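You operate a simulated robot arm through the tools that you are given. There is no shell and no other tool. Be economical: measure what you need, move in short steps, check, and stop when the job is done.

Carry out the task below with a simulated two-armed robot. There is one attempt and no reset: what you move stays moved.

TASK
Wipe up the spill on the side worktop with the dishcloth and put it back.

It is judged by the outcome, as a careful person would: the job done as asked, and still so three seconds after it is handed in. It fails if anything else is knocked over, pushed out of place, dropped, spilled or broken.

THE ROBOT
Two 7-joint arms with two-finger parallel grippers on one trunk, on a base that drives. Base frame: it is fixed to the floor where the robot stands at the start and does not move with it; the origin is under the middle of the robot, x ahead of it, y to its left, z up. Readings come in mm, rad, newtons and seconds.
The left shoulder is at the start at [70, 134, 1176], the right one opposite. Payload 1.57 kg a hand.
The tool frame of a hand sits at the grasp point between the pads (the TCP): z along the fingers, y along the line on which they close. The tips reach 30 mm beyond it. The gripper opens to 80 mm. The fingers are 17 mm wide and 12 mm thick; the gripper's body (40 by 82 mm) begins 80 mm behind the TCP.
Orientation is told as [roll, pitch, yaw] about the base's x, y, z axes, in that order, counted from this pose: with the fingers straight down and closing along the base's y, the tool's x points along the base's -x, its y along +y and its z along -z.

THE INTERFACE
- The arms move only by the tool move_arm. It takes "left_series", "right_series" or both (then of equal length, played together; a hand with none holds still); each is a list of rows, each a list of 7 numbers: the shift along the tool's x, y, z in mm, then the turn, a rotation vector about the tool's x, y, z in degrees, then the gripper command, from -1 (fully open) to 1 (shut), values between in proportion. In form: [[tx, ty, tz, ax, ay, az, jaw], ...]. A call has 1 to 8 rows; each row shifts and turns the commanded pose from where the row before left it, along the tool's axes as they then stand. Each row takes 0.2 s and may step no farther than 50 mm and 0.15 rad from the row before; otherwise, or with a gripper value out of range, the whole call is refused. Where a pose cannot be reached the arm comes as near as it can. A force on the tool above 40 N (or 10 N above the force at the start of the call, whichever is more), or a blocked arm, ends the call early, and 0.2 s more pass. The fingers move at their own pace (about 153 mm/s each) and stop on an object; they squeeze with about 42 N. The grip force told is the motor's: it shows also when the fingers shut on nothing. Time passes only in rows, and 0.2 s behind the last, so rows that do not move let the fingers close. The reply holds the time, the measured pose of the TCP, the force on the tool along the base axes, the opening and the grip force, in the units named above and with some noise.
- Cameras (640 x 400 px; columns grow to the right, rows downward): "scene" is now at [126.1, 2.2, 1392.9]; the picture's right is [0.07, -1.00, 0.00], its down [-0.73, -0.05, -0.68] and it looks along [0.68, 0.05, -0.73] (base axes); focal length 285 px, centre (320, 200). "left" rides on the left gripper at [72, 7, -122] in its tool frame; the picture's right is [-0.09, 1.00, 0.00], its down [-0.84, -0.08, -0.54] and it looks along [-0.54, -0.05, 0.84] (tool axes); focal length 238 px, centre (320, 200). "right" rides on the right gripper at [72, -7, -122] in its tool frame; the picture's right is [0.09, 1.00, 0.00], its down [-0.84, 0.08, -0.54] and it looks along [-0.54, 0.05, 0.84] (tool axes); focal length 238 px, centre (320, 200). There is no depth. A picture from a camera that has moved, and an enlarged one, comes with that camera's place and axes in the base frame and with its lens. The place of the scene camera against the robot may be out by one fixed shift of up to 12 mm in any direction.
- camera(camera): a new picture of that camera. It takes no simulated time.
- slide_trunk(by): slides the trunk up (or, below 0, down) by that many mm; the arms and the scene camera ride with it, the base frame stays. It gives what a move gives, with no picture.
- steer(legs): drives the robot by 1 to 6 legs, each [ahead, left, turn to the left] in mm, mm and rad, along the robot's own axes; the way and the turn of a leg run together, so that a leg with both is an arc; at most 1500 mm and 3.142 rad a leg. The arms and the cameras ride along, it lands a little off, and it stops where it bumps. It gives what a move gives.
- pan_tilt(pan, tilt): turns the head with the scene camera to pan (to the left, within 1.501 rad either way) and tilt (down, from -0.506 to 1.204), counted from straight ahead of the robot. It gives what a move gives.
- zoom(camera, box): a new picture of the part [left, top, right, bottom] of that camera's present view, enlarged. It takes no simulated time.
- finish_job(): hands the job in; it is judged then, once.

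Go step by step. Nothing tells you exact positions but the pictures and the camera data: compare them with the known pose of the tool, close in by small moves and look again before you grip or let go. The budget is 120 turns and 100 pictures, counting those below and the enlarged ones. Unless the task says otherwise, let go and move clear before handing in, and close with one line.

The tools are called after "Emit:" as name(argument=value, ...) on one line, values as JSON. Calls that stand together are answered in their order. move_arm: Moves the arms, as the interface text tells. Its arguments: {"type":"object","properties":{"left_series":{"type":"array","items":{"type":"array","items":{"type":"number"}}},"right_series":{"type":"array","items":{"type":"array","items":{"type":"number"}}}},"required":[]} The other tools are called the same way: slide_trunk (by) slides the trunk up or down; steer (legs) drives the base; pan_tilt (pan, tilt) turns the head that bears the scene camera; camera (camera) takes a picture; zoom (camera, box) takes an enlarged picture of a part of a camera's view; finish_job () hands the job in.

At the start:

```text
clock: 0.0
left_tool_pos: [353.8, 163.7, 1121.8]
left_tcp_rot: [0.001, 0.0, -0.002]
left_ft_force: [0.6, 0.3, -0.4]
left_finger_gap: 79.8
left_grasp_force: 0.0
right_tool_pos: [373.5, -233.4, 1120.6]
right_tcp_rot: [-0.001, 0.0, 0.001]
right_ft_force: [0.8, -0.1, 0.3]
right_finger_gap: 80.0
right_grasp_force: 0.0
trunk travel left (down, up): [-750.0, 190.0]
robot x, y, heading: [-2.1, 2.6, -0.004]
head pan, tilt: [0.072, 0.819]
```

scene: 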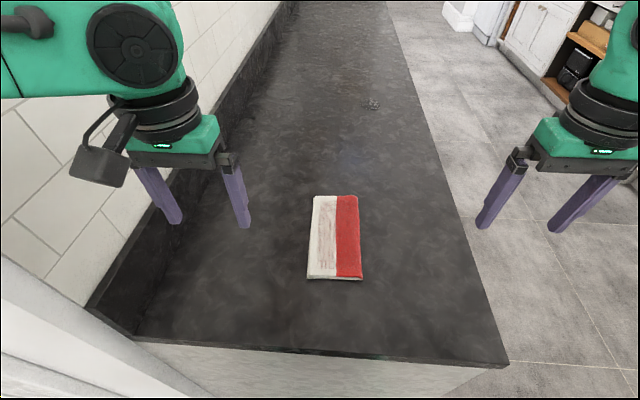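
right: 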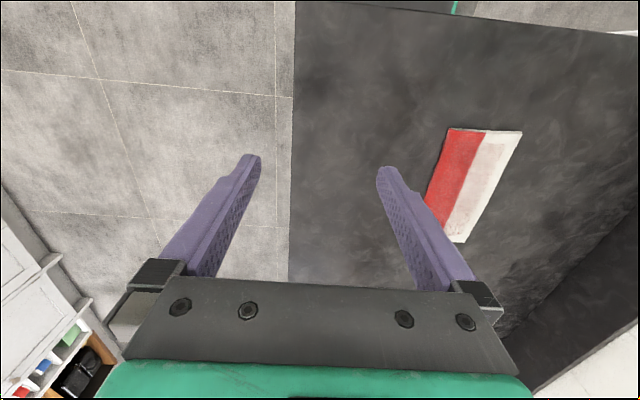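
left: 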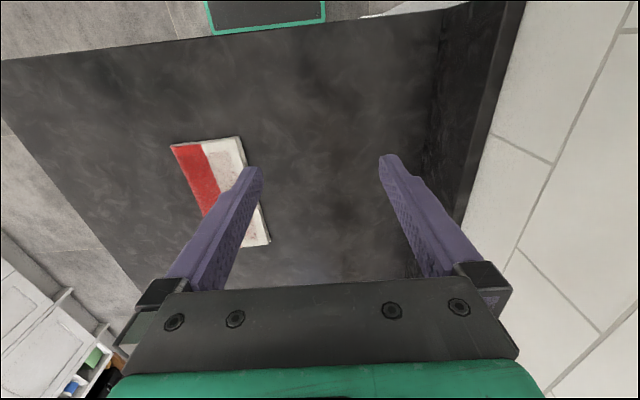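

I see a folded red/white dishcloth on the worktop before me and a small mark farther along. I'll look closer to find the spill.

Emit:
zoom(camera="scene", box=[240, 60, 480, 210])

Emit:
pan_tilt(pan=0.0, tilt=0.35)

Emit:
camera(camera="scene")

```text
2.67 times, centred on (360, 135) of scene
camera zoom: at [126.1, 2.2, 1392.9], right [0.07, -1.0, 0.0], down [-0.73, -0.05, -0.68], along [0.68, 0.05, -0.73], focal length 760 px, centre (213, 373)
```

zoom: 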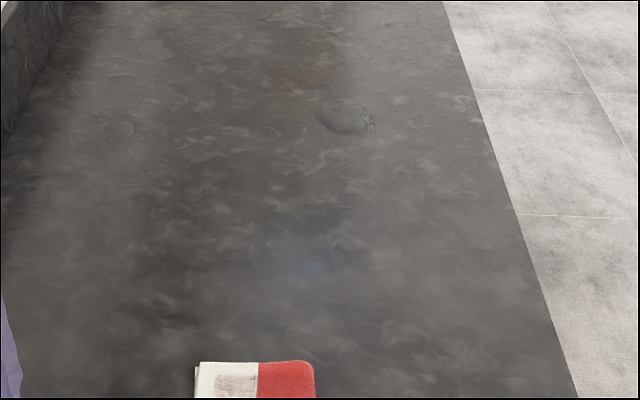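

```text
clock: 0.9
left_tool_pos: [354.5, 165.6, 1122.4]
left_tcp_rot: [0.002, -0.001, 0.0]
left_ft_force: [0.8, 0.1, 0.6]
left_finger_gap: 80.1
left_grasp_force: 0.0
right_tool_pos: [375.1, -233.5, 1120.3]
right_tcp_rot: [0.0, 0.0, 0.001]
right_ft_force: [0.1, -0.5, 0.0]
right_finger_gap: 80.0
right_grasp_force: 0.0
trunk travel left (down, up): [-750.0, 190.0]
robot x, y, heading: [-5.5, -0.3, -0.001]
head pan, tilt: [0.0, 0.351]
```

```text
95 pictures are left
camera scene: at [139.7, -3.4, 1434.1], right [0.0, -1.0, 0.0], down [-0.34, 0.0, -0.94], along [0.94, 0.0, -0.34], focal length 285 px, centre (320, 200)
```

scene: 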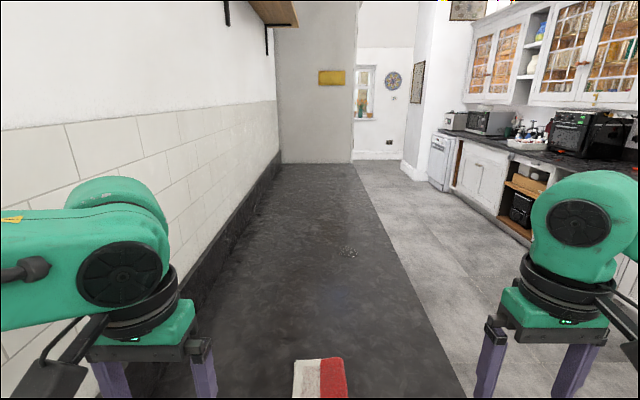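

There's a clear puddle-like mark ahead at about (348, 252), and maybe fainter ones. I'll zoom in.

Emit:
zoom(camera="scene", box=[270, 200, 430, 300])

Emit:
pan_tilt(pan=0.0, tilt=0.65)

Emit:
zoom(camera="scene", box=[290, 100, 450, 200])

Emit:
camera(camera="scene")

```text
4.00 times, centred on (350, 250) of scene
camera zoom: at [139.7, -3.4, 1434.1], right [0.0, -1.0, 0.0], down [-0.34, 0.0, -0.94], along [0.94, 0.0, -0.34], focal length 1139 px, centre (200, 0)
```

zoom: 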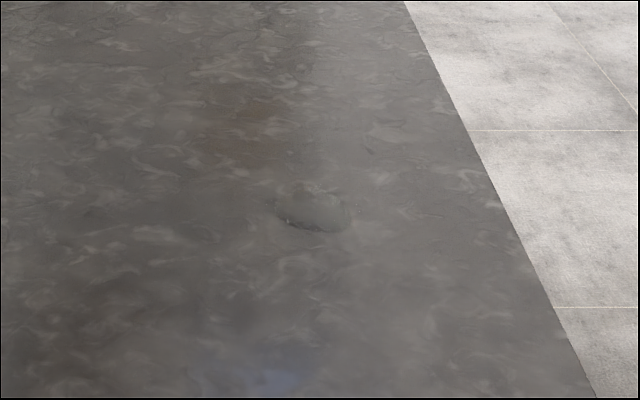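

```text
clock: 1.7
left_tool_pos: [353.3, 165.1, 1122.8]
left_tcp_rot: [0.001, 0.001, -0.001]
left_ft_force: [0.2, -0.5, -0.6]
left_finger_gap: 80.1
left_grasp_force: 0.1
right_tool_pos: [374.3, -233.6, 1121.4]
right_tcp_rot: [0.001, 0.0, -0.001]
right_ft_force: [0.0, -0.8, -0.1]
right_finger_gap: 79.8
right_grasp_force: 0.1
trunk travel left (down, up): [-750.0, 190.0]
robot x, y, heading: [3.1, -0.4, 0.002]
head pan, tilt: [0.0, 0.649]
```

```text
4.00 times, centred on (370, 150) of scene
camera zoom: at [133.4, -3.4, 1407.2], right [0.0, -1.0, 0.0], down [-0.6, 0.0, -0.8], along [0.8, 0.0, -0.6], focal length 1139 px, centre (120, 400)
```

zoom: 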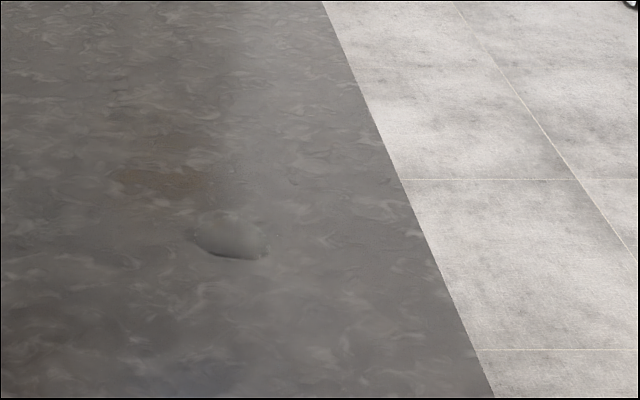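

```text
92 pictures are left
camera scene: at [133.4, -3.4, 1407.2], right [0.0, -1.0, 0.0], down [-0.6, 0.0, -0.8], along [0.8, 0.0, -0.6], focal length 285 px, centre (320, 200)
```

scene: 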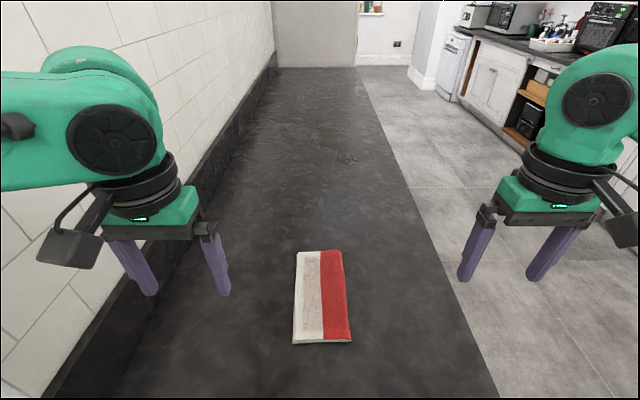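

The spill looks like the clear puddle near (1120, -113), out of reach from here; the cloth is near (510, -5). I'll look closely at the cloth.

Emit:
zoom(camera="scene", box=[260, 240, 388, 360])

Emit:
zoom(camera="left", box=[150, 120, 310, 260])

Emit:
zoom(camera="right", box=[400, 110, 560, 260])

```text
3.33 times, centred on (324, 300) of scene
camera zoom: at [133.4, -3.4, 1407.2], right [0.0, -1.0, 0.0], down [-0.6, 0.0, -0.8], along [0.8, 0.0, -0.6], focal length 950 px, centre (307, -133)
```

zoom: 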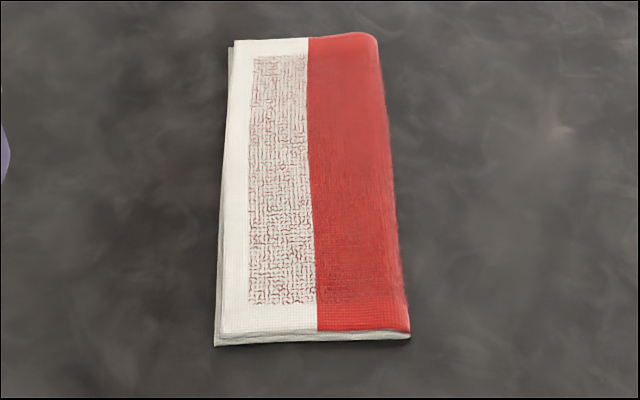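

```text
2.86 times, centred on (230, 190) of left
camera zoom: at [280.0, 171.2, 1244.6], right [0.09, 1.0, 0.0], down [0.84, -0.08, 0.54], along [0.54, -0.05, -0.84], focal length 681 px, centre (577, 229)
```

zoom: 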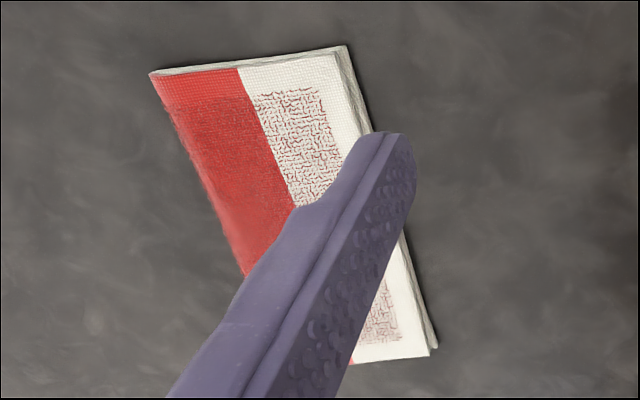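

```text
2.67 times, centred on (480, 185) of right
camera zoom: at [302.1, -239.7, 1243.1], right [-0.09, 1.0, 0.0], down [0.84, 0.08, 0.54], along [0.54, 0.05, -0.84], focal length 636 px, centre (-107, 240)
```

zoom: 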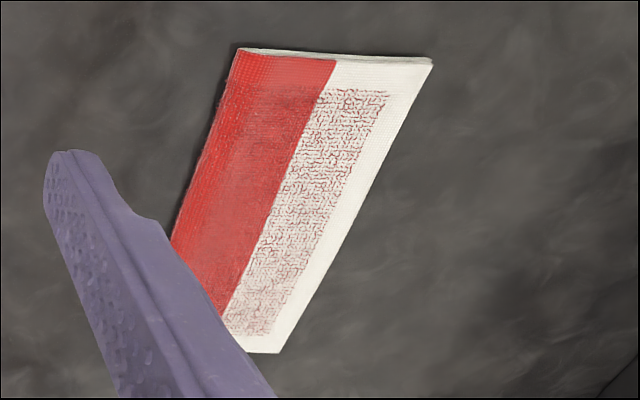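

The cloth spans about x 403–627, y −60…+52, roughly 10 mm thick and folded, with its fold on the right. I'll bring the right hand over its right edge for a close look.

Emit:
move_arm(right_series=[[-23, 29, 25, 0, 0, 0, -1], [-23, 29, 25, 0, 0, 0, -1], [-23, 29, 25, 0, 0, 0, -1], [-23, 29, 25, 0, 0, 0, -1], [-23, 29, 25, 0, 0, 0, -1], [-23, 29, 25, 0, 0, 0, -1]])

Emit:
camera(camera="right")

Emit:
camera(camera="scene")

```text
clock: 3.1
left_tool_pos: [354.5, 166.9, 1122.2]
left_tcp_rot: [-0.002, 0.002, 0.0]
left_ft_force: [0.7, 0.8, -0.1]
left_finger_gap: 79.6
left_grasp_force: 0.1
right_tool_pos: [514.2, -55.3, 969.4]
right_tcp_rot: [-0.002, 0.0, -0.002]
right_ft_force: [-0.5, 0.2, 0.3]
right_finger_gap: 79.9
right_grasp_force: 0.1
trunk travel left (down, up): [-750.0, 190.0]
robot x, y, heading: [-2.2, 4.4, -0.002]
head pan, tilt: [0.0, 0.649]
```

```text
88 pictures are left
camera right: at [442.3, -62.5, 1092.2], right [-0.09, 1.0, 0.0], down [0.84, 0.08, 0.54], along [0.54, 0.05, -0.84], focal length 238 px, centre (320, 200)
```

right: 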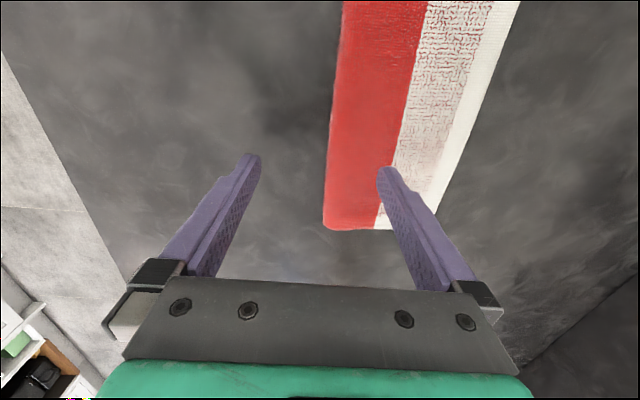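

```text
87 pictures are left
camera scene: at [134.8, -1.3, 1407.0], right [0.0, -1.0, 0.0], down [-0.61, 0.0, -0.8], along [0.8, 0.0, -0.61], focal length 285 px, centre (320, 200)
```

scene: 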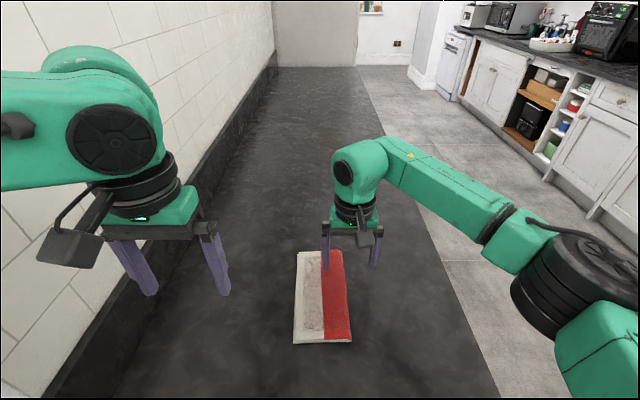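

Wrist view puts the cloth's fold edge at y ≈ −45 and its far end at x ≈ 617, so the scene camera is off by about (−8, +12). I'll half close the gripper and lower it so one finger sits outside the fold and the other on the cloth.

Emit:
move_arm(right_series=[[0, 21, 0, 0, 0, 0, 0], [0, 0, 28, 0, 0, 0, 0], [0, 0, 20, 0, 0, 0, 0], [0, 0, 8, 0, 0, 0, 0], [0, 0, 5, 0, 0, 0, 0]])

Emit:
camera(camera="right")

Emit:
zoom(camera="scene", box=[270, 200, 400, 350])

```text
clock: 3.8
left_tool_pos: [349.3, 163.2, 1123.6]
left_tcp_rot: [0.001, -0.003, -0.001]
left_ft_force: [0.3, -0.2, -0.4]
left_finger_gap: 80.1
left_grasp_force: 0.0
right_tool_pos: [511.0, -35.0, 943.2]
right_tcp_rot: [0.017, -0.01, -0.002]
right_ft_force: [-3.0, -1.5, 13.4]
right_finger_gap: 39.5
right_grasp_force: 0.0
trunk travel left (down, up): [-750.0, 190.0]
robot x, y, heading: [1.6, -2.8, 0.004]
head pan, tilt: [0.0, 0.649]
stopped in row 3 (right hand): the force on the tool passed its limit (the readings are from after the stop); the commanded pose is now the measured one
```

```text
86 pictures are left
camera right: at [437.8, -43.4, 1065.8], right [-0.09, 1.0, 0.02], down [0.83, 0.07, 0.55], along [0.55, 0.06, -0.83], focal length 238 px, centre (320, 200)
```

right: 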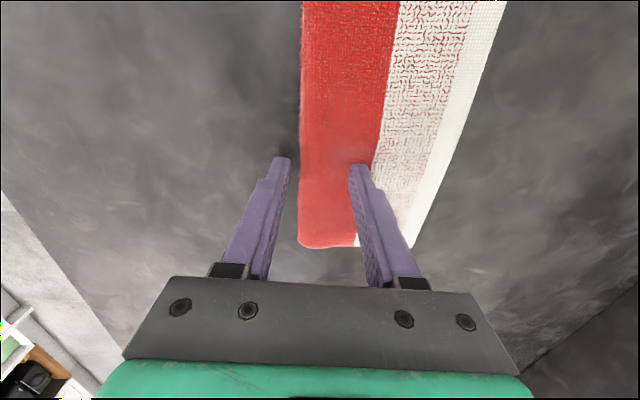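

```text
2.67 times, centred on (335, 275) of scene
camera zoom: at [129.4, -5.1, 1407.6], right [0.0, -1.0, 0.0], down [-0.6, 0.0, -0.8], along [0.8, 0.0, -0.6], focal length 760 px, centre (280, 0)
```

zoom: 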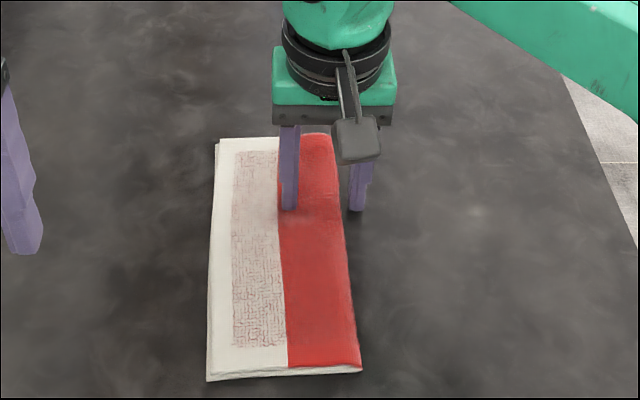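

Contact came higher than expected: fingertips are at z ≈ 912, so the top of the cloth is about there (worktop ≈ 900). I'll ease off and try closing gently to see whether the cloth is soft.

Emit:
move_arm(right_series=[[0, 0, -3, 0, 0, 0, 0], [0, 0, 1, 0, 0, 0, 0], [0, 0, 1, 0, 0, 0, 0], [0, 0, 1, 0, 0, 0, 0]])

```text
clock: 4.8
left_tool_pos: [350.9, 164.6, 1124.2]
left_tcp_rot: [0.0, -0.001, 0.001]
left_ft_force: [0.2, 0.6, 0.3]
left_finger_gap: 80.0
left_grasp_force: 0.0
right_tool_pos: [512.6, -34.1, 944.0]
right_tcp_rot: [0.016, -0.014, -0.002]
right_ft_force: [2.8, -0.1, 22.3]
right_finger_gap: 39.5
right_grasp_force: 0.1
trunk travel left (down, up): [-750.0, 190.0]
robot x, y, heading: [4.5, -6.1, 0.001]
head pan, tilt: [0.0, 0.649]
```

Emit:
move_arm(right_series=[[0, 0, 0, 0, 0, 0, 0.3], [0, 0, 0, 0, 0, 0, 0.5], [0, 0, 0, 0, 0, 0, 0.5]])

Emit:
camera(camera="right")

Emit:
zoom(camera="scene", box=[270, 200, 400, 350])

```text
clock: 5.6
left_tool_pos: [348.2, 165.4, 1124.0]
left_tcp_rot: [0.001, -0.004, 0.001]
left_ft_force: [0.6, 0.2, 0.2]
left_finger_gap: 80.1
left_grasp_force: 0.1
right_tool_pos: [511.0, -35.5, 943.3]
right_tcp_rot: [0.013, -0.012, -0.002]
right_ft_force: [1.0, -1.7, 27.3]
right_finger_gap: 19.5
right_grasp_force: 0.0
trunk travel left (down, up): [-750.0, 190.0]
robot x, y, heading: [-1.3, -1.7, -0.003]
head pan, tilt: [0.0, 0.649]
```

```text
84 pictures are left
camera right: at [437.2, -42.6, 1065.4], right [-0.09, 1.0, 0.01], down [0.83, 0.07, 0.55], along [0.55, 0.06, -0.83], focal length 238 px, centre (320, 200)
```

right: 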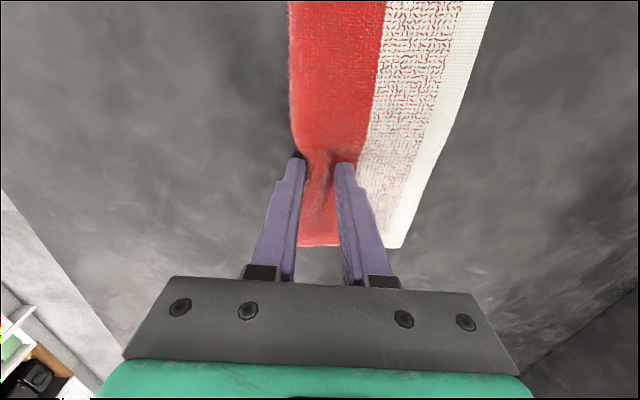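

```text
2.67 times, centred on (335, 275) of scene
camera zoom: at [128.2, -3.3, 1407.8], right [0.0, -1.0, 0.0], down [-0.6, 0.0, -0.8], along [0.8, 0.0, -0.6], focal length 760 px, centre (280, 0)
```

zoom: 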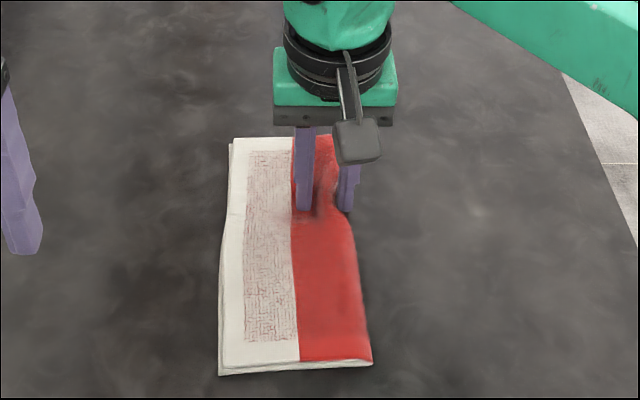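

The cloth is soft and bunches between the fingers. I'll close fully and lift a little to test the grip.

Emit:
move_arm(right_series=[[0, 0, 0, 0, 0, 0, 0.8], [0, 0, 0, 0, 0, 0, 1], [0, 0, 0, 0, 0, 0, 1], [0, 0, -15, 0, 0, 0, 1], [0, 0, -25, 0, 0, 0, 1]])

Emit:
camera(camera="right")

Emit:
zoom(camera="scene", box=[270, 200, 400, 350])

```text
clock: 6.8
left_tool_pos: [351.7, 164.6, 1122.6]
left_tcp_rot: [0.0, -0.002, 0.0]
left_ft_force: [-0.5, 0.2, 0.8]
left_finger_gap: 79.9
left_grasp_force: 0.0
right_tool_pos: [513.5, -35.7, 982.5]
right_tcp_rot: [0.011, -0.01, 0.0]
right_ft_force: [-0.3, -0.5, 0.1]
right_finger_gap: 4.9
right_grasp_force: 25.4
trunk travel left (down, up): [-750.0, 190.0]
robot x, y, heading: [-2.3, -1.1, 0.002]
head pan, tilt: [0.0, 0.649]
```

```text
82 pictures are left
camera right: at [439.3, -43.6, 1103.8], right [-0.09, 1.0, 0.01], down [0.83, 0.07, 0.55], along [0.55, 0.06, -0.84], focal length 238 px, centre (320, 200)
```

right: 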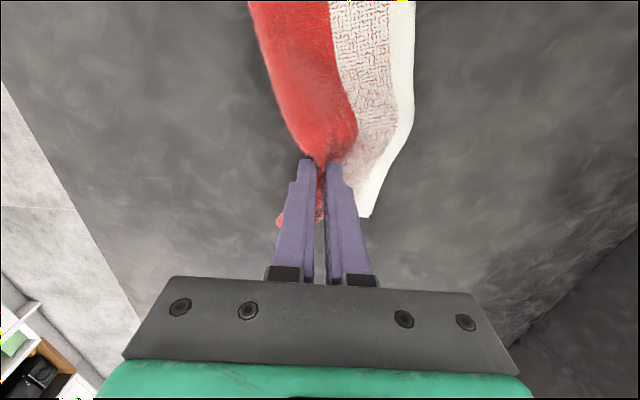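

```text
2.67 times, centred on (335, 275) of scene
camera zoom: at [131.6, -3.0, 1407.1], right [0.0, -1.0, 0.0], down [-0.6, 0.0, -0.8], along [0.8, 0.0, -0.6], focal length 760 px, centre (280, 0)
```

zoom: 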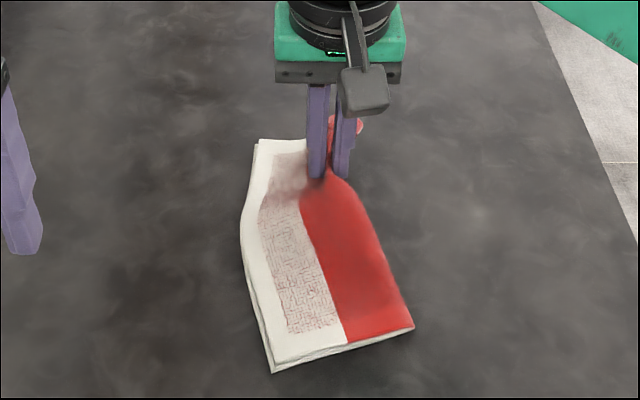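

The cloth is held firmly. I'll lift it clear and draw it in before driving along the right side of the worktop.

Emit:
move_arm(right_series=[[0, 0, -30, 0, 0, 0, 1], [0, 0, -35, 0, 0, 0, 1], [0, 0, -35, 0, 0, 0, 1], [0, 0, -40, 0, 0, 0, 1], [25, -20, -20, 0, 0, 0, 1], [35, -30, 0, 0, 0, 0, 1], [35, -30, 0, 0, 0, 0, 1]])

Emit:
pan_tilt(pan=-0.8, tilt=0.7)

Emit:
camera(camera="scene")

```text
clock: 8.4
left_tool_pos: [352.8, 164.6, 1123.6]
left_tcp_rot: [0.002, -0.001, 0.0]
left_ft_force: [-1.3, 0.2, 0.1]
left_finger_gap: 80.1
left_grasp_force: 0.1
right_tool_pos: [418.6, -115.1, 1139.8]
right_tcp_rot: [0.012, -0.008, -0.002]
right_ft_force: [0.5, 0.0, -0.8]
right_finger_gap: 5.0
right_grasp_force: 25.0
trunk travel left (down, up): [-750.0, 190.0]
robot x, y, heading: [2.1, 0.6, 0.002]
head pan, tilt: [0.0, 0.649]
```

```text
clock: 9.6
left_tool_pos: [352.7, 164.8, 1122.5]
left_tcp_rot: [0.001, 0.0, 0.0]
left_ft_force: [0.1, 0.3, 0.7]
left_finger_gap: 79.7
left_grasp_force: 0.0
right_tool_pos: [420.1, -114.3, 1139.7]
right_tcp_rot: [0.015, -0.009, 0.001]
right_ft_force: [0.0, -0.1, -0.7]
right_finger_gap: 5.0
right_grasp_force: 25.2
trunk travel left (down, up): [-750.0, 190.0]
robot x, y, heading: [-1.4, -0.2, -0.002]
head pan, tilt: [-0.799, 0.7]
```

```text
80 pictures are left
camera scene: at [105.8, -64.4, 1402.8], right [-0.72, -0.7, 0.0], down [-0.45, 0.46, -0.76], along [0.53, -0.55, -0.64], focal length 285 px, centre (320, 200)
```

scene: 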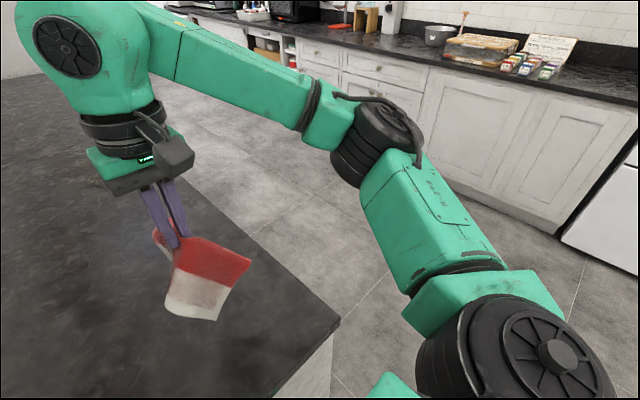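

The aisle to my right is clear to about y ≈ −2000. I'll drive out to the side, forward, and turn to face the worktop.

Emit:
steer(legs=[[0, -720, 0], [890, 0, 0], [0, 0, 1.571]])

Emit:
pan_tilt(pan=-0.2, tilt=0.8)

Emit:
camera(camera="scene")

```text
clock: 21.7
left_tool_pos: [718.1, -371.4, 1122.4]
left_tcp_rot: [-0.001, 0.001, 1.615]
left_ft_force: [-0.5, -1.0, -0.6]
left_finger_gap: 79.8
left_grasp_force: 0.2
right_tool_pos: [992.3, -291.1, 1139.5]
right_tcp_rot: [0.014, -0.008, 1.615]
right_ft_force: [0.4, -0.6, -1.1]
right_finger_gap: 4.4
right_grasp_force: 24.5
trunk travel left (down, up): [-750.0, 190.0]
robot x, y, heading: [901.2, -713.7, 1.615]
head pan, tilt: [-0.799, 0.7]
```

```text
clock: 22.7
left_tool_pos: [717.5, -370.1, 1122.0]
left_tcp_rot: [0.001, 0.0, 1.614]
left_ft_force: [0.4, 0.7, -0.1]
left_finger_gap: 80.3
left_grasp_force: 0.1
right_tool_pos: [992.4, -290.4, 1138.5]
right_tcp_rot: [0.012, -0.008, 1.616]
right_ft_force: [0.6, -1.2, -0.7]
right_finger_gap: 4.6
right_grasp_force: 25.1
trunk travel left (down, up): [-750.0, 190.0]
robot x, y, heading: [897.4, -713.8, 1.613]
head pan, tilt: [-0.201, 0.799]
```

```text
79 pictures are left
camera scene: at [904.9, -589.4, 1394.5], right [0.99, -0.15, 0.0], down [-0.11, -0.71, -0.7], along [0.11, 0.69, -0.72], focal length 285 px, centre (320, 200)
```

scene: 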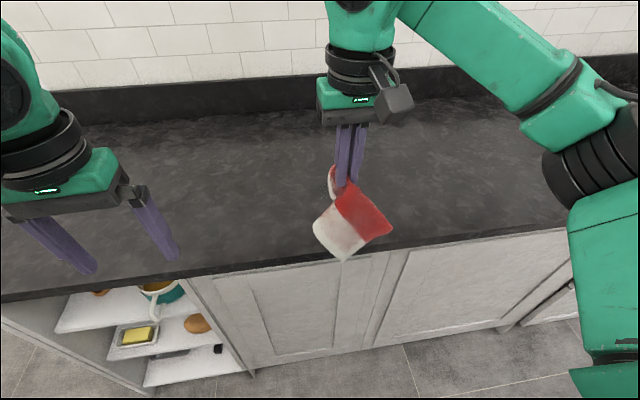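

I'm facing the worktop; its edge is at y ≈ −283. I'll straighten, move closer, and swing the hand right to reveal the spill.

Emit:
steer(legs=[[0, 0, -0.04], [135, 0, 0]])

Emit:
move_arm(right_series=[[0, -40, 0, 0, 0, 0, 1], [0, -40, 0, 0, 0, 0, 1], [0, -40, 0, 0, 0, 0, 1], [0, -40, 0, 0, 0, 0, 1]])

Emit:
camera(camera="scene")

Emit:
camera(camera="right")

```text
clock: 24.4
left_tool_pos: [731.6, -228.1, 1122.7]
left_tcp_rot: [-0.001, 0.0, 1.578]
left_ft_force: [0.6, 0.3, 0.7]
left_finger_gap: 79.9
left_grasp_force: 0.1
right_tool_pos: [1009.5, -160.1, 1139.8]
right_tcp_rot: [0.014, -0.012, 1.577]
right_ft_force: [-0.2, 1.0, -0.4]
right_finger_gap: 4.2
right_grasp_force: 25.1
trunk travel left (down, up): [-750.0, 190.0]
robot x, y, heading: [897.5, -580.2, 1.574]
head pan, tilt: [-0.201, 0.799]
```

```text
clock: 25.4
left_tool_pos: [732.4, -227.5, 1122.9]
left_tcp_rot: [0.001, -0.001, 1.575]
left_ft_force: [-0.8, 0.0, -0.3]
left_finger_gap: 80.2
left_grasp_force: 0.1
right_tool_pos: [1171.1, -161.4, 1136.0]
right_tcp_rot: [0.015, -0.008, 1.578]
right_ft_force: [0.7, -0.4, -1.6]
right_finger_gap: 4.2
right_grasp_force: 25.7
trunk travel left (down, up): [-750.0, 190.0]
robot x, y, heading: [896.0, -580.7, 1.577]
head pan, tilt: [-0.201, 0.799]
```

```text
78 pictures are left
camera scene: at [911.3, -453.9, 1394.6], right [0.98, -0.19, 0.0], down [-0.14, -0.7, -0.7], along [0.13, 0.68, -0.72], focal length 285 px, centre (320, 200)
```

scene: 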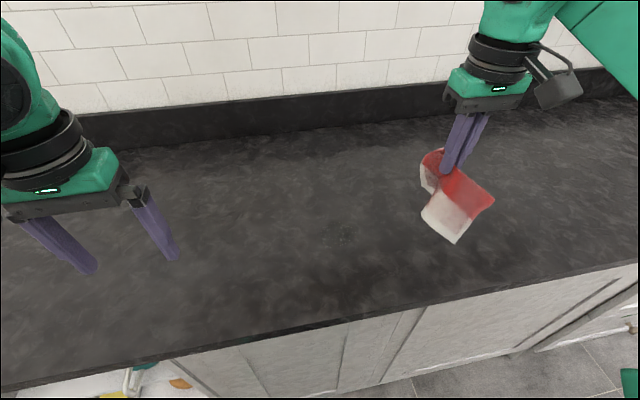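

```text
77 pictures are left
camera right: at [1180.6, -232.8, 1258.7], right [-0.99, -0.1, 0.01], down [-0.07, 0.83, 0.55], along [-0.07, 0.55, -0.83], focal length 238 px, centre (320, 200)
```

right: 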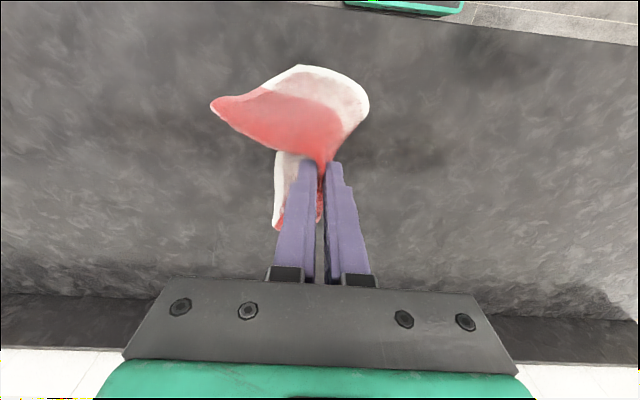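

Emit:
zoom(camera="scene", box=[260, 180, 420, 280])

Emit:
zoom(camera="scene", box=[120, 120, 420, 320])

```text
4.00 times, centred on (340, 230) of scene
camera zoom: at [911.3, -453.9, 1394.6], right [0.98, -0.19, 0.0], down [-0.14, -0.7, -0.7], along [0.13, 0.68, -0.72], focal length 1139 px, centre (240, 80)
```

zoom: 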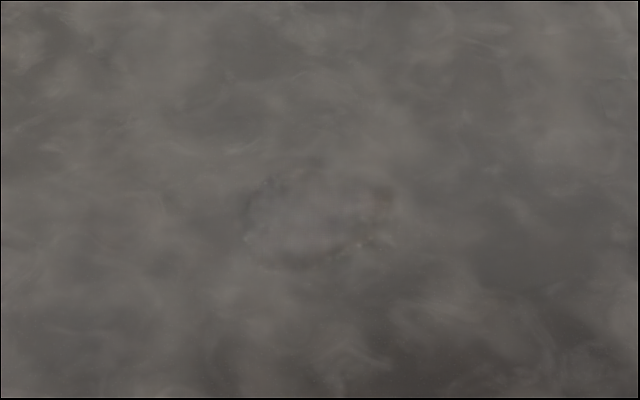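

```text
2.00 times, centred on (270, 220) of scene
camera zoom: at [911.3, -453.9, 1394.6], right [0.98, -0.19, 0.0], down [-0.14, -0.7, -0.7], along [0.13, 0.68, -0.72], focal length 570 px, centre (420, 160)
```

zoom: 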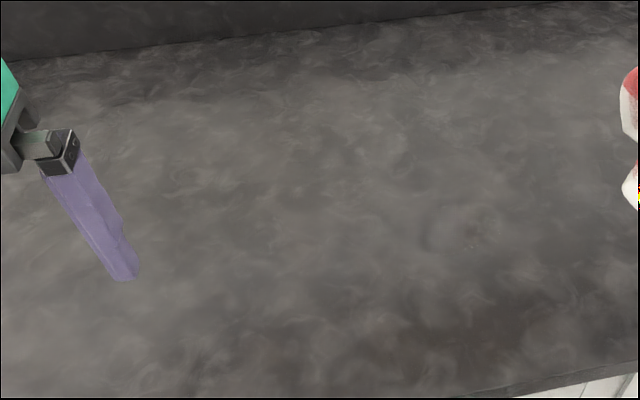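

The puddle is at about (1020, −100), ~80 mm across; triangulation puts the worktop at z ≈ 905. I'll lower the cloth to the right of it, then drag it across.

Emit:
move_arm(right_series=[[-20, 0, 40, 0, 0, 0, 1], [-20, 0, 40, 0, 0, 0, 1], [-20, 0, 40, 0, 0, 0, 1], [0, 0, 35, 0, 0, 0, 1], [0, 0, 25, 0, 0, 0, 1], [0, 0, 6, 0, 0, 0, 1]])

Emit:
camera(camera="scene")

```text
clock: 26.9
left_tool_pos: [730.0, -226.8, 1122.8]
left_tcp_rot: [0.001, 0.001, 1.576]
left_ft_force: [-0.4, -1.0, 0.8]
left_finger_gap: 79.9
left_grasp_force: 0.0
right_tool_pos: [1166.0, -94.4, 951.6]
right_tcp_rot: [0.014, -0.011, 1.576]
right_ft_force: [1.4, 0.5, 4.7]
right_finger_gap: 4.2
right_grasp_force: 24.9
trunk travel left (down, up): [-750.0, 190.0]
robot x, y, heading: [895.9, -579.5, 1.578]
head pan, tilt: [-0.201, 0.799]
```

```text
74 pictures are left
camera scene: at [908.7, -453.6, 1394.7], right [0.98, -0.19, 0.0], down [-0.14, -0.7, -0.7], along [0.14, 0.68, -0.72], focal length 285 px, centre (320, 200)
```

scene: 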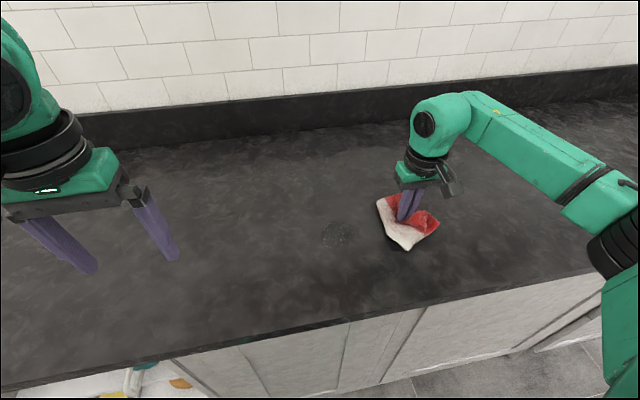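

The cloth is bunched on the surface right beside the puddle. I'll press slightly and sweep left across it.

Emit:
move_arm(right_series=[[0, 0, 3, 0, 0, 0, 1], [0, 30, 0, 0, 0, 0, 1], [0, 30, 0, 0, 0, 0, 1], [0, 30, 0, 0, 0, 0, 1], [0, 30, 0, 0, 0, 0, 1], [0, 30, 0, 0, 0, 0, 1], [0, 30, 0, 0, 0, 0, 1], [0, 30, 0, 0, 0, 0, 1]])

Emit:
zoom(camera="scene", box=[200, 130, 440, 280])

```text
clock: 28.6
left_tool_pos: [729.6, -226.4, 1120.5]
left_tcp_rot: [-0.003, 0.001, 1.574]
left_ft_force: [-0.3, -0.3, 0.0]
left_finger_gap: 80.1
left_grasp_force: 0.0
right_tool_pos: [953.5, -95.2, 954.1]
right_tcp_rot: [0.011, -0.006, 1.577]
right_ft_force: [0.1, -0.3, 1.3]
right_finger_gap: 4.3
right_grasp_force: 24.8
trunk travel left (down, up): [-750.0, 190.0]
robot x, y, heading: [896.9, -578.3, 1.575]
head pan, tilt: [-0.201, 0.799]
```

```text
2.67 times, centred on (320, 205) of scene
camera zoom: at [907.6, -452.5, 1394.5], right [0.98, -0.19, 0.0], down [-0.14, -0.7, -0.7], along [0.14, 0.68, -0.72], focal length 760 px, centre (320, 187)
```

zoom: 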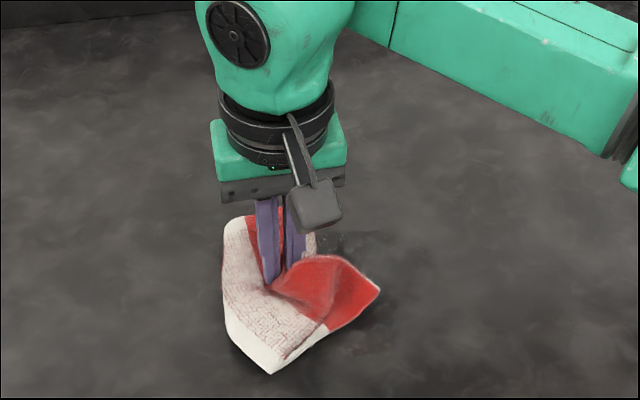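

The first pass was light. I'll press a bit more and sweep back.

Emit:
move_arm(right_series=[[0, 0, 5, 0, 0, 0, 1], [0, 0, 4, 0, 0, 0, 1], [0, -30, 0, 0, 0, 0, 1], [0, -30, 0, 0, 0, 0, 1], [0, -30, 0, 0, 0, 0, 1], [0, -30, 0, 0, 0, 0, 1], [0, -30, 0, 0, 0, 0, 1], [0, -30, 0, 0, 0, 0, 1]])

Emit:
zoom(camera="scene", box=[240, 160, 400, 260])

Emit:
camera(camera="scene")

```text
clock: 29.7
left_tool_pos: [730.1, -229.7, 1124.0]
left_tcp_rot: [0.0, -0.003, 1.578]
left_ft_force: [0.9, 1.3, 0.6]
left_finger_gap: 80.2
left_grasp_force: 0.0
right_tool_pos: [1016.8, -98.1, 948.4]
right_tcp_rot: [0.028, -0.02, 1.579]
right_ft_force: [-3.1, -7.3, 24.7]
right_finger_gap: 4.2
right_grasp_force: 24.4
trunk travel left (down, up): [-750.0, 190.0]
robot x, y, heading: [897.5, -582.7, 1.58]
head pan, tilt: [-0.201, 0.799]
stopped in row 5 (right hand): the force on the tool passed its limit (the readings are from after the stop); the commanded pose is now the measured one
```

```text
4.00 times, centred on (320, 210) of scene
camera zoom: at [909.1, -456.9, 1394.8], right [0.98, -0.19, 0.0], down [-0.14, -0.7, -0.7], along [0.13, 0.69, -0.71], focal length 1139 px, centre (320, 160)
```

zoom: 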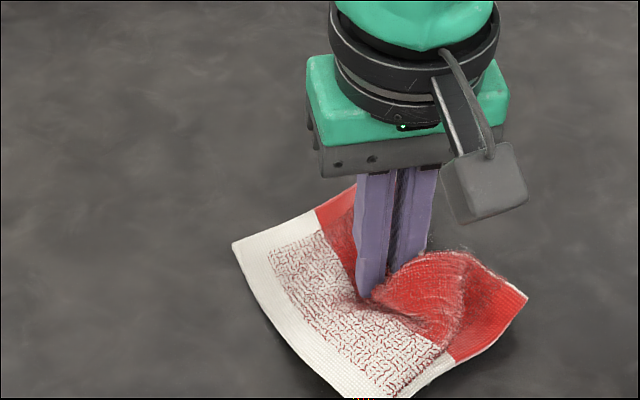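

```text
71 pictures are left
camera scene: at [909.1, -456.9, 1394.8], right [0.98, -0.19, 0.0], down [-0.14, -0.7, -0.7], along [0.13, 0.69, -0.71], focal length 285 px, centre (320, 200)
```

scene: 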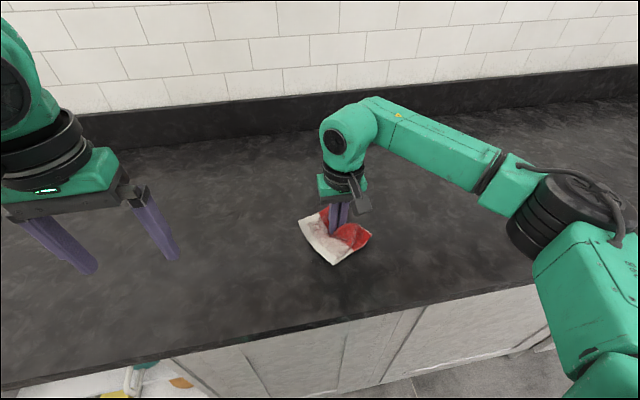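

Good firm contact right over the puddle. I'll ease by a millimetre and continue sweeping right.

Emit:
move_arm(right_series=[[0, 0, -1, 0, 0, 0, 1], [0, -25, 0, 0, 0, 0, 1], [0, -25, 0, 0, 0, 0, 1], [0, -25, 0, 0, 0, 0, 1], [0, -25, 0, 0, 0, 0, 1], [0, -30, 0, 0, 0, 0, 1], [0, -30, 0, 0, 0, 0, 1]])

Emit:
zoom(camera="scene", box=[260, 170, 420, 270])

```text
clock: 31.1
left_tool_pos: [728.0, -231.0, 1121.7]
left_tcp_rot: [0.0, -0.003, 1.578]
left_ft_force: [0.7, 0.6, 0.4]
left_finger_gap: 80.1
left_grasp_force: 0.1
right_tool_pos: [1136.7, -94.7, 947.4]
right_tcp_rot: [0.029, -0.025, 1.582]
right_ft_force: [-5.4, -5.6, 25.6]
right_finger_gap: 4.2
right_grasp_force: 24.4
trunk travel left (down, up): [-750.0, 190.0]
robot x, y, heading: [892.9, -579.3, 1.576]
head pan, tilt: [-0.201, 0.799]
stopped in row 6 (right hand): the force on the tool passed its limit (the readings are from after the stop); the commanded pose is now the measured one
```

```text
4.00 times, centred on (340, 220) of scene
camera zoom: at [907.6, -457.4, 1394.8], right [0.98, -0.19, 0.0], down [-0.14, -0.7, -0.7], along [0.14, 0.69, -0.71], focal length 1139 px, centre (240, 120)
```

zoom: 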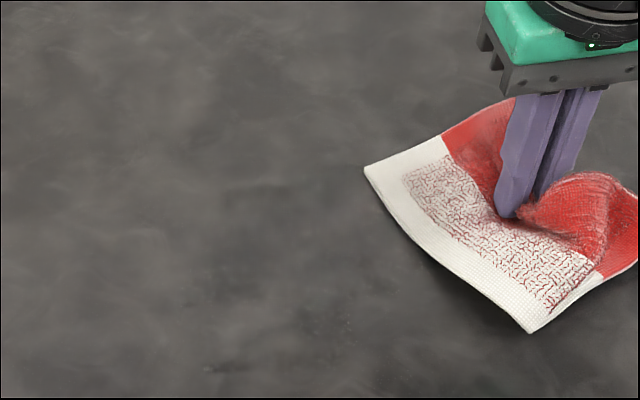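

The puddle seems mostly gone; I'll check for residue.

Emit:
zoom(camera="scene", box=[300, 210, 380, 260])

Emit:
zoom(camera="scene", box=[220, 190, 340, 265])

```text
8.00 times, centred on (340, 235) of scene
camera zoom: at [907.6, -457.4, 1394.8], right [0.98, -0.19, 0.0], down [-0.14, -0.7, -0.7], along [0.14, 0.69, -0.71], focal length 2279 px, centre (160, -80)
```

zoom: 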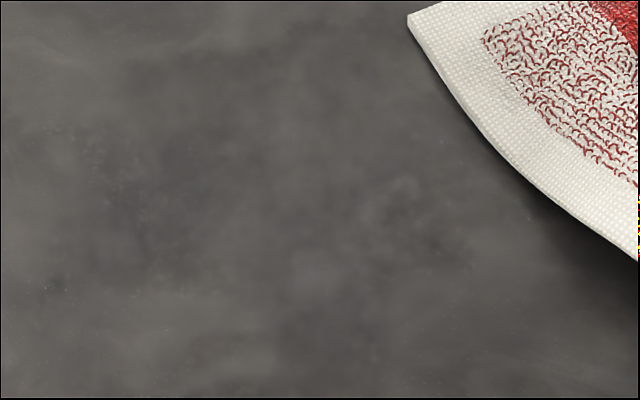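

```text
5.33 times, centred on (280, 228) of scene
camera zoom: at [907.6, -457.4, 1394.8], right [0.98, -0.19, 0.0], down [-0.14, -0.7, -0.7], along [0.14, 0.69, -0.71], focal length 1519 px, centre (533, 53)
```

zoom: 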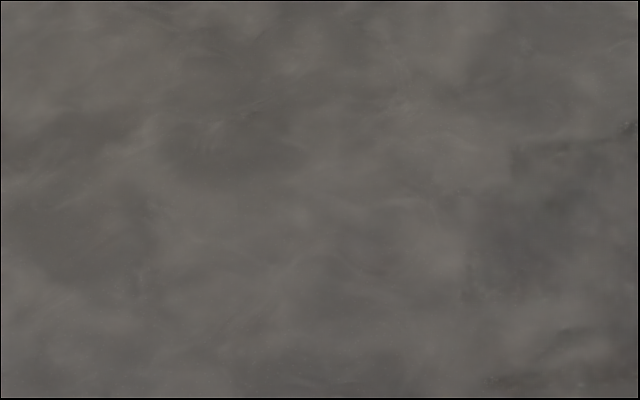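

Almost clear, with perhaps faint dark traces. I'll do further passes nearer and farther to cover the whole footprint.

Emit:
move_arm(right_series=[[25, 0, -2, 0, 0, 0, 1], [0, 30, 0, 0, 0, 0, 1], [0, 30, 0, 0, 0, 0, 1], [0, 30, 0, 0, 0, 0, 1], [0, 30, 0, 0, 0, 0, 1], [0, 30, 0, 0, 0, 0, 1], [0, 30, 0, 0, 0, 0, 1], [0, 30, 0, 0, 0, 0, 1]])

Emit:
move_arm(right_series=[[-25, 0, 0, 0, 0, 0, 1], [-25, 0, 0, 0, 0, 0, 1], [0, -30, 0, 0, 0, 0, 1], [0, -30, 0, 0, 0, 0, 1], [0, -30, 0, 0, 0, 0, 1], [0, -30, 0, 0, 0, 0, 1], [0, -30, 0, 0, 0, 0, 1], [0, -30, 0, 0, 0, 0, 1]])

Emit:
camera(camera="scene")

Emit:
zoom(camera="scene", box=[260, 170, 420, 270])

```text
clock: 32.9
left_tool_pos: [728.7, -226.6, 1122.3]
left_tcp_rot: [-0.001, 0.001, 1.578]
left_ft_force: [0.2, -0.2, 0.0]
left_finger_gap: 80.2
left_grasp_force: 0.0
right_tool_pos: [929.1, -120.8, 950.0]
right_tcp_rot: [0.024, -0.017, 1.581]
right_ft_force: [1.1, -1.0, 3.7]
right_finger_gap: 4.2
right_grasp_force: 24.7
trunk travel left (down, up): [-750.0, 190.0]
robot x, y, heading: [895.7, -580.4, 1.576]
head pan, tilt: [-0.201, 0.799]
```

```text
clock: 34.7
left_tool_pos: [729.4, -230.0, 1123.0]
left_tcp_rot: [-0.005, -0.002, 1.578]
left_ft_force: [0.0, -0.5, 0.4]
left_finger_gap: 79.8
left_grasp_force: 0.1
right_tool_pos: [1113.1, -69.7, 946.1]
right_tcp_rot: [0.027, -0.02, 1.582]
right_ft_force: [-3.9, 0.7, 13.4]
right_finger_gap: 4.3
right_grasp_force: 24.8
trunk travel left (down, up): [-750.0, 190.0]
robot x, y, heading: [897.4, -581.0, 1.576]
head pan, tilt: [-0.201, 0.799]
```

```text
67 pictures are left
camera scene: at [907.3, -455.5, 1395.0], right [0.98, -0.19, 0.0], down [-0.14, -0.7, -0.7], along [0.14, 0.69, -0.72], focal length 285 px, centre (320, 200)
```

scene: 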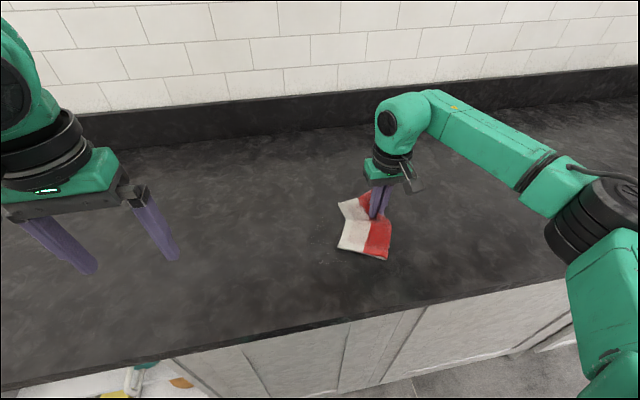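

```text
4.00 times, centred on (340, 220) of scene
camera zoom: at [907.3, -455.5, 1395.0], right [0.98, -0.19, 0.0], down [-0.14, -0.7, -0.7], along [0.14, 0.69, -0.72], focal length 1139 px, centre (240, 120)
```

zoom: 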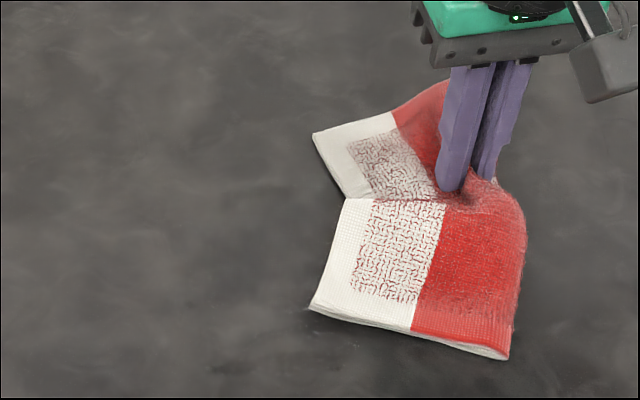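

Two more passes through the middle, ending to the right for a full view.

Emit:
move_arm(right_series=[[20, 0, 0, 0, 0, 0, 1], [5, 30, 0, 0, 0, 0, 1], [5, 30, 0, 0, 0, 0, 1], [5, 30, 0, 0, 0, 0, 1], [0, 30, 0, 0, 0, 0, 1], [0, 30, 0, 0, 0, 0, 1], [0, 30, 0, 0, 0, 0, 1]])

Emit:
move_arm(right_series=[[0, -35, 0, 0, 0, 0, 1], [0, -35, 0, 0, 0, 0, 1], [0, -35, 0, 0, 0, 0, 1], [0, -35, 0, 0, 0, 0, 1], [0, -35, 0, 0, 0, 0, 1], [0, -35, 0, 0, 0, 0, 1], [0, -35, 0, 0, 0, 0, 1]])

Emit:
move_arm(right_series=[[0, -30, -30, 0, 0, 0, 1], [0, -10, -40, 0, 0, 0, 1], [0, 0, -40, 0, 0, 0, 1], [0, 0, -40, 0, 0, 0, 1], [0, 0, -40, 0, 0, 0, 1]])

Emit:
zoom(camera="scene", box=[260, 180, 420, 280])

Emit:
camera(camera="scene")

```text
clock: 36.3
left_tool_pos: [727.4, -227.7, 1122.3]
left_tcp_rot: [-0.003, 0.0, 1.577]
left_ft_force: [0.9, 0.4, 0.2]
left_finger_gap: 80.0
left_grasp_force: 0.1
right_tool_pos: [929.8, -107.0, 948.6]
right_tcp_rot: [0.023, -0.017, 1.578]
right_ft_force: [1.3, 0.1, 1.6]
right_finger_gap: 4.4
right_grasp_force: 25.2
trunk travel left (down, up): [-750.0, 190.0]
robot x, y, heading: [897.9, -579.8, 1.576]
head pan, tilt: [-0.201, 0.799]
```

```text
clock: 37.9
left_tool_pos: [726.1, -232.1, 1124.6]
left_tcp_rot: [-0.004, -0.004, 1.58]
left_ft_force: [-0.3, 0.1, 0.4]
left_finger_gap: 80.1
left_grasp_force: 0.0
right_tool_pos: [1171.1, -108.4, 944.9]
right_tcp_rot: [0.024, -0.025, 1.582]
right_ft_force: [-10.0, 1.4, 33.4]
right_finger_gap: 4.4
right_grasp_force: 24.9
trunk travel left (down, up): [-750.0, 190.0]
robot x, y, heading: [899.2, -578.0, 1.578]
head pan, tilt: [-0.201, 0.799]
```

```text
clock: 39.1
left_tool_pos: [728.0, -227.3, 1121.7]
left_tcp_rot: [-0.003, -0.002, 1.576]
left_ft_force: [-0.7, 0.1, 0.2]
left_finger_gap: 79.9
left_grasp_force: 0.0
right_tool_pos: [1219.7, -106.8, 1133.2]
right_tcp_rot: [0.025, -0.018, 1.582]
right_ft_force: [0.3, 0.1, 0.0]
right_finger_gap: 4.3
right_grasp_force: 25.0
trunk travel left (down, up): [-750.0, 190.0]
robot x, y, heading: [897.5, -576.5, 1.575]
head pan, tilt: [-0.201, 0.799]
```

```text
4.00 times, centred on (340, 230) of scene
camera zoom: at [907.1, -454.3, 1394.6], right [0.98, -0.19, 0.0], down [-0.14, -0.7, -0.7], along [0.14, 0.68, -0.72], focal length 1139 px, centre (240, 80)
```

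zoom: 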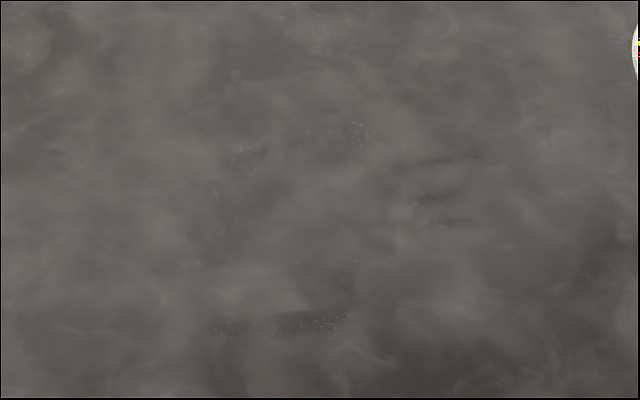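

```text
64 pictures are left
camera scene: at [907.1, -454.3, 1394.6], right [0.98, -0.19, 0.0], down [-0.14, -0.7, -0.7], along [0.14, 0.68, -0.72], focal length 285 px, centre (320, 200)
```

scene: 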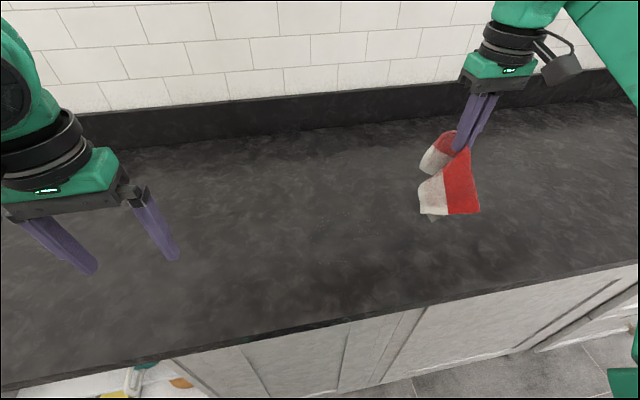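

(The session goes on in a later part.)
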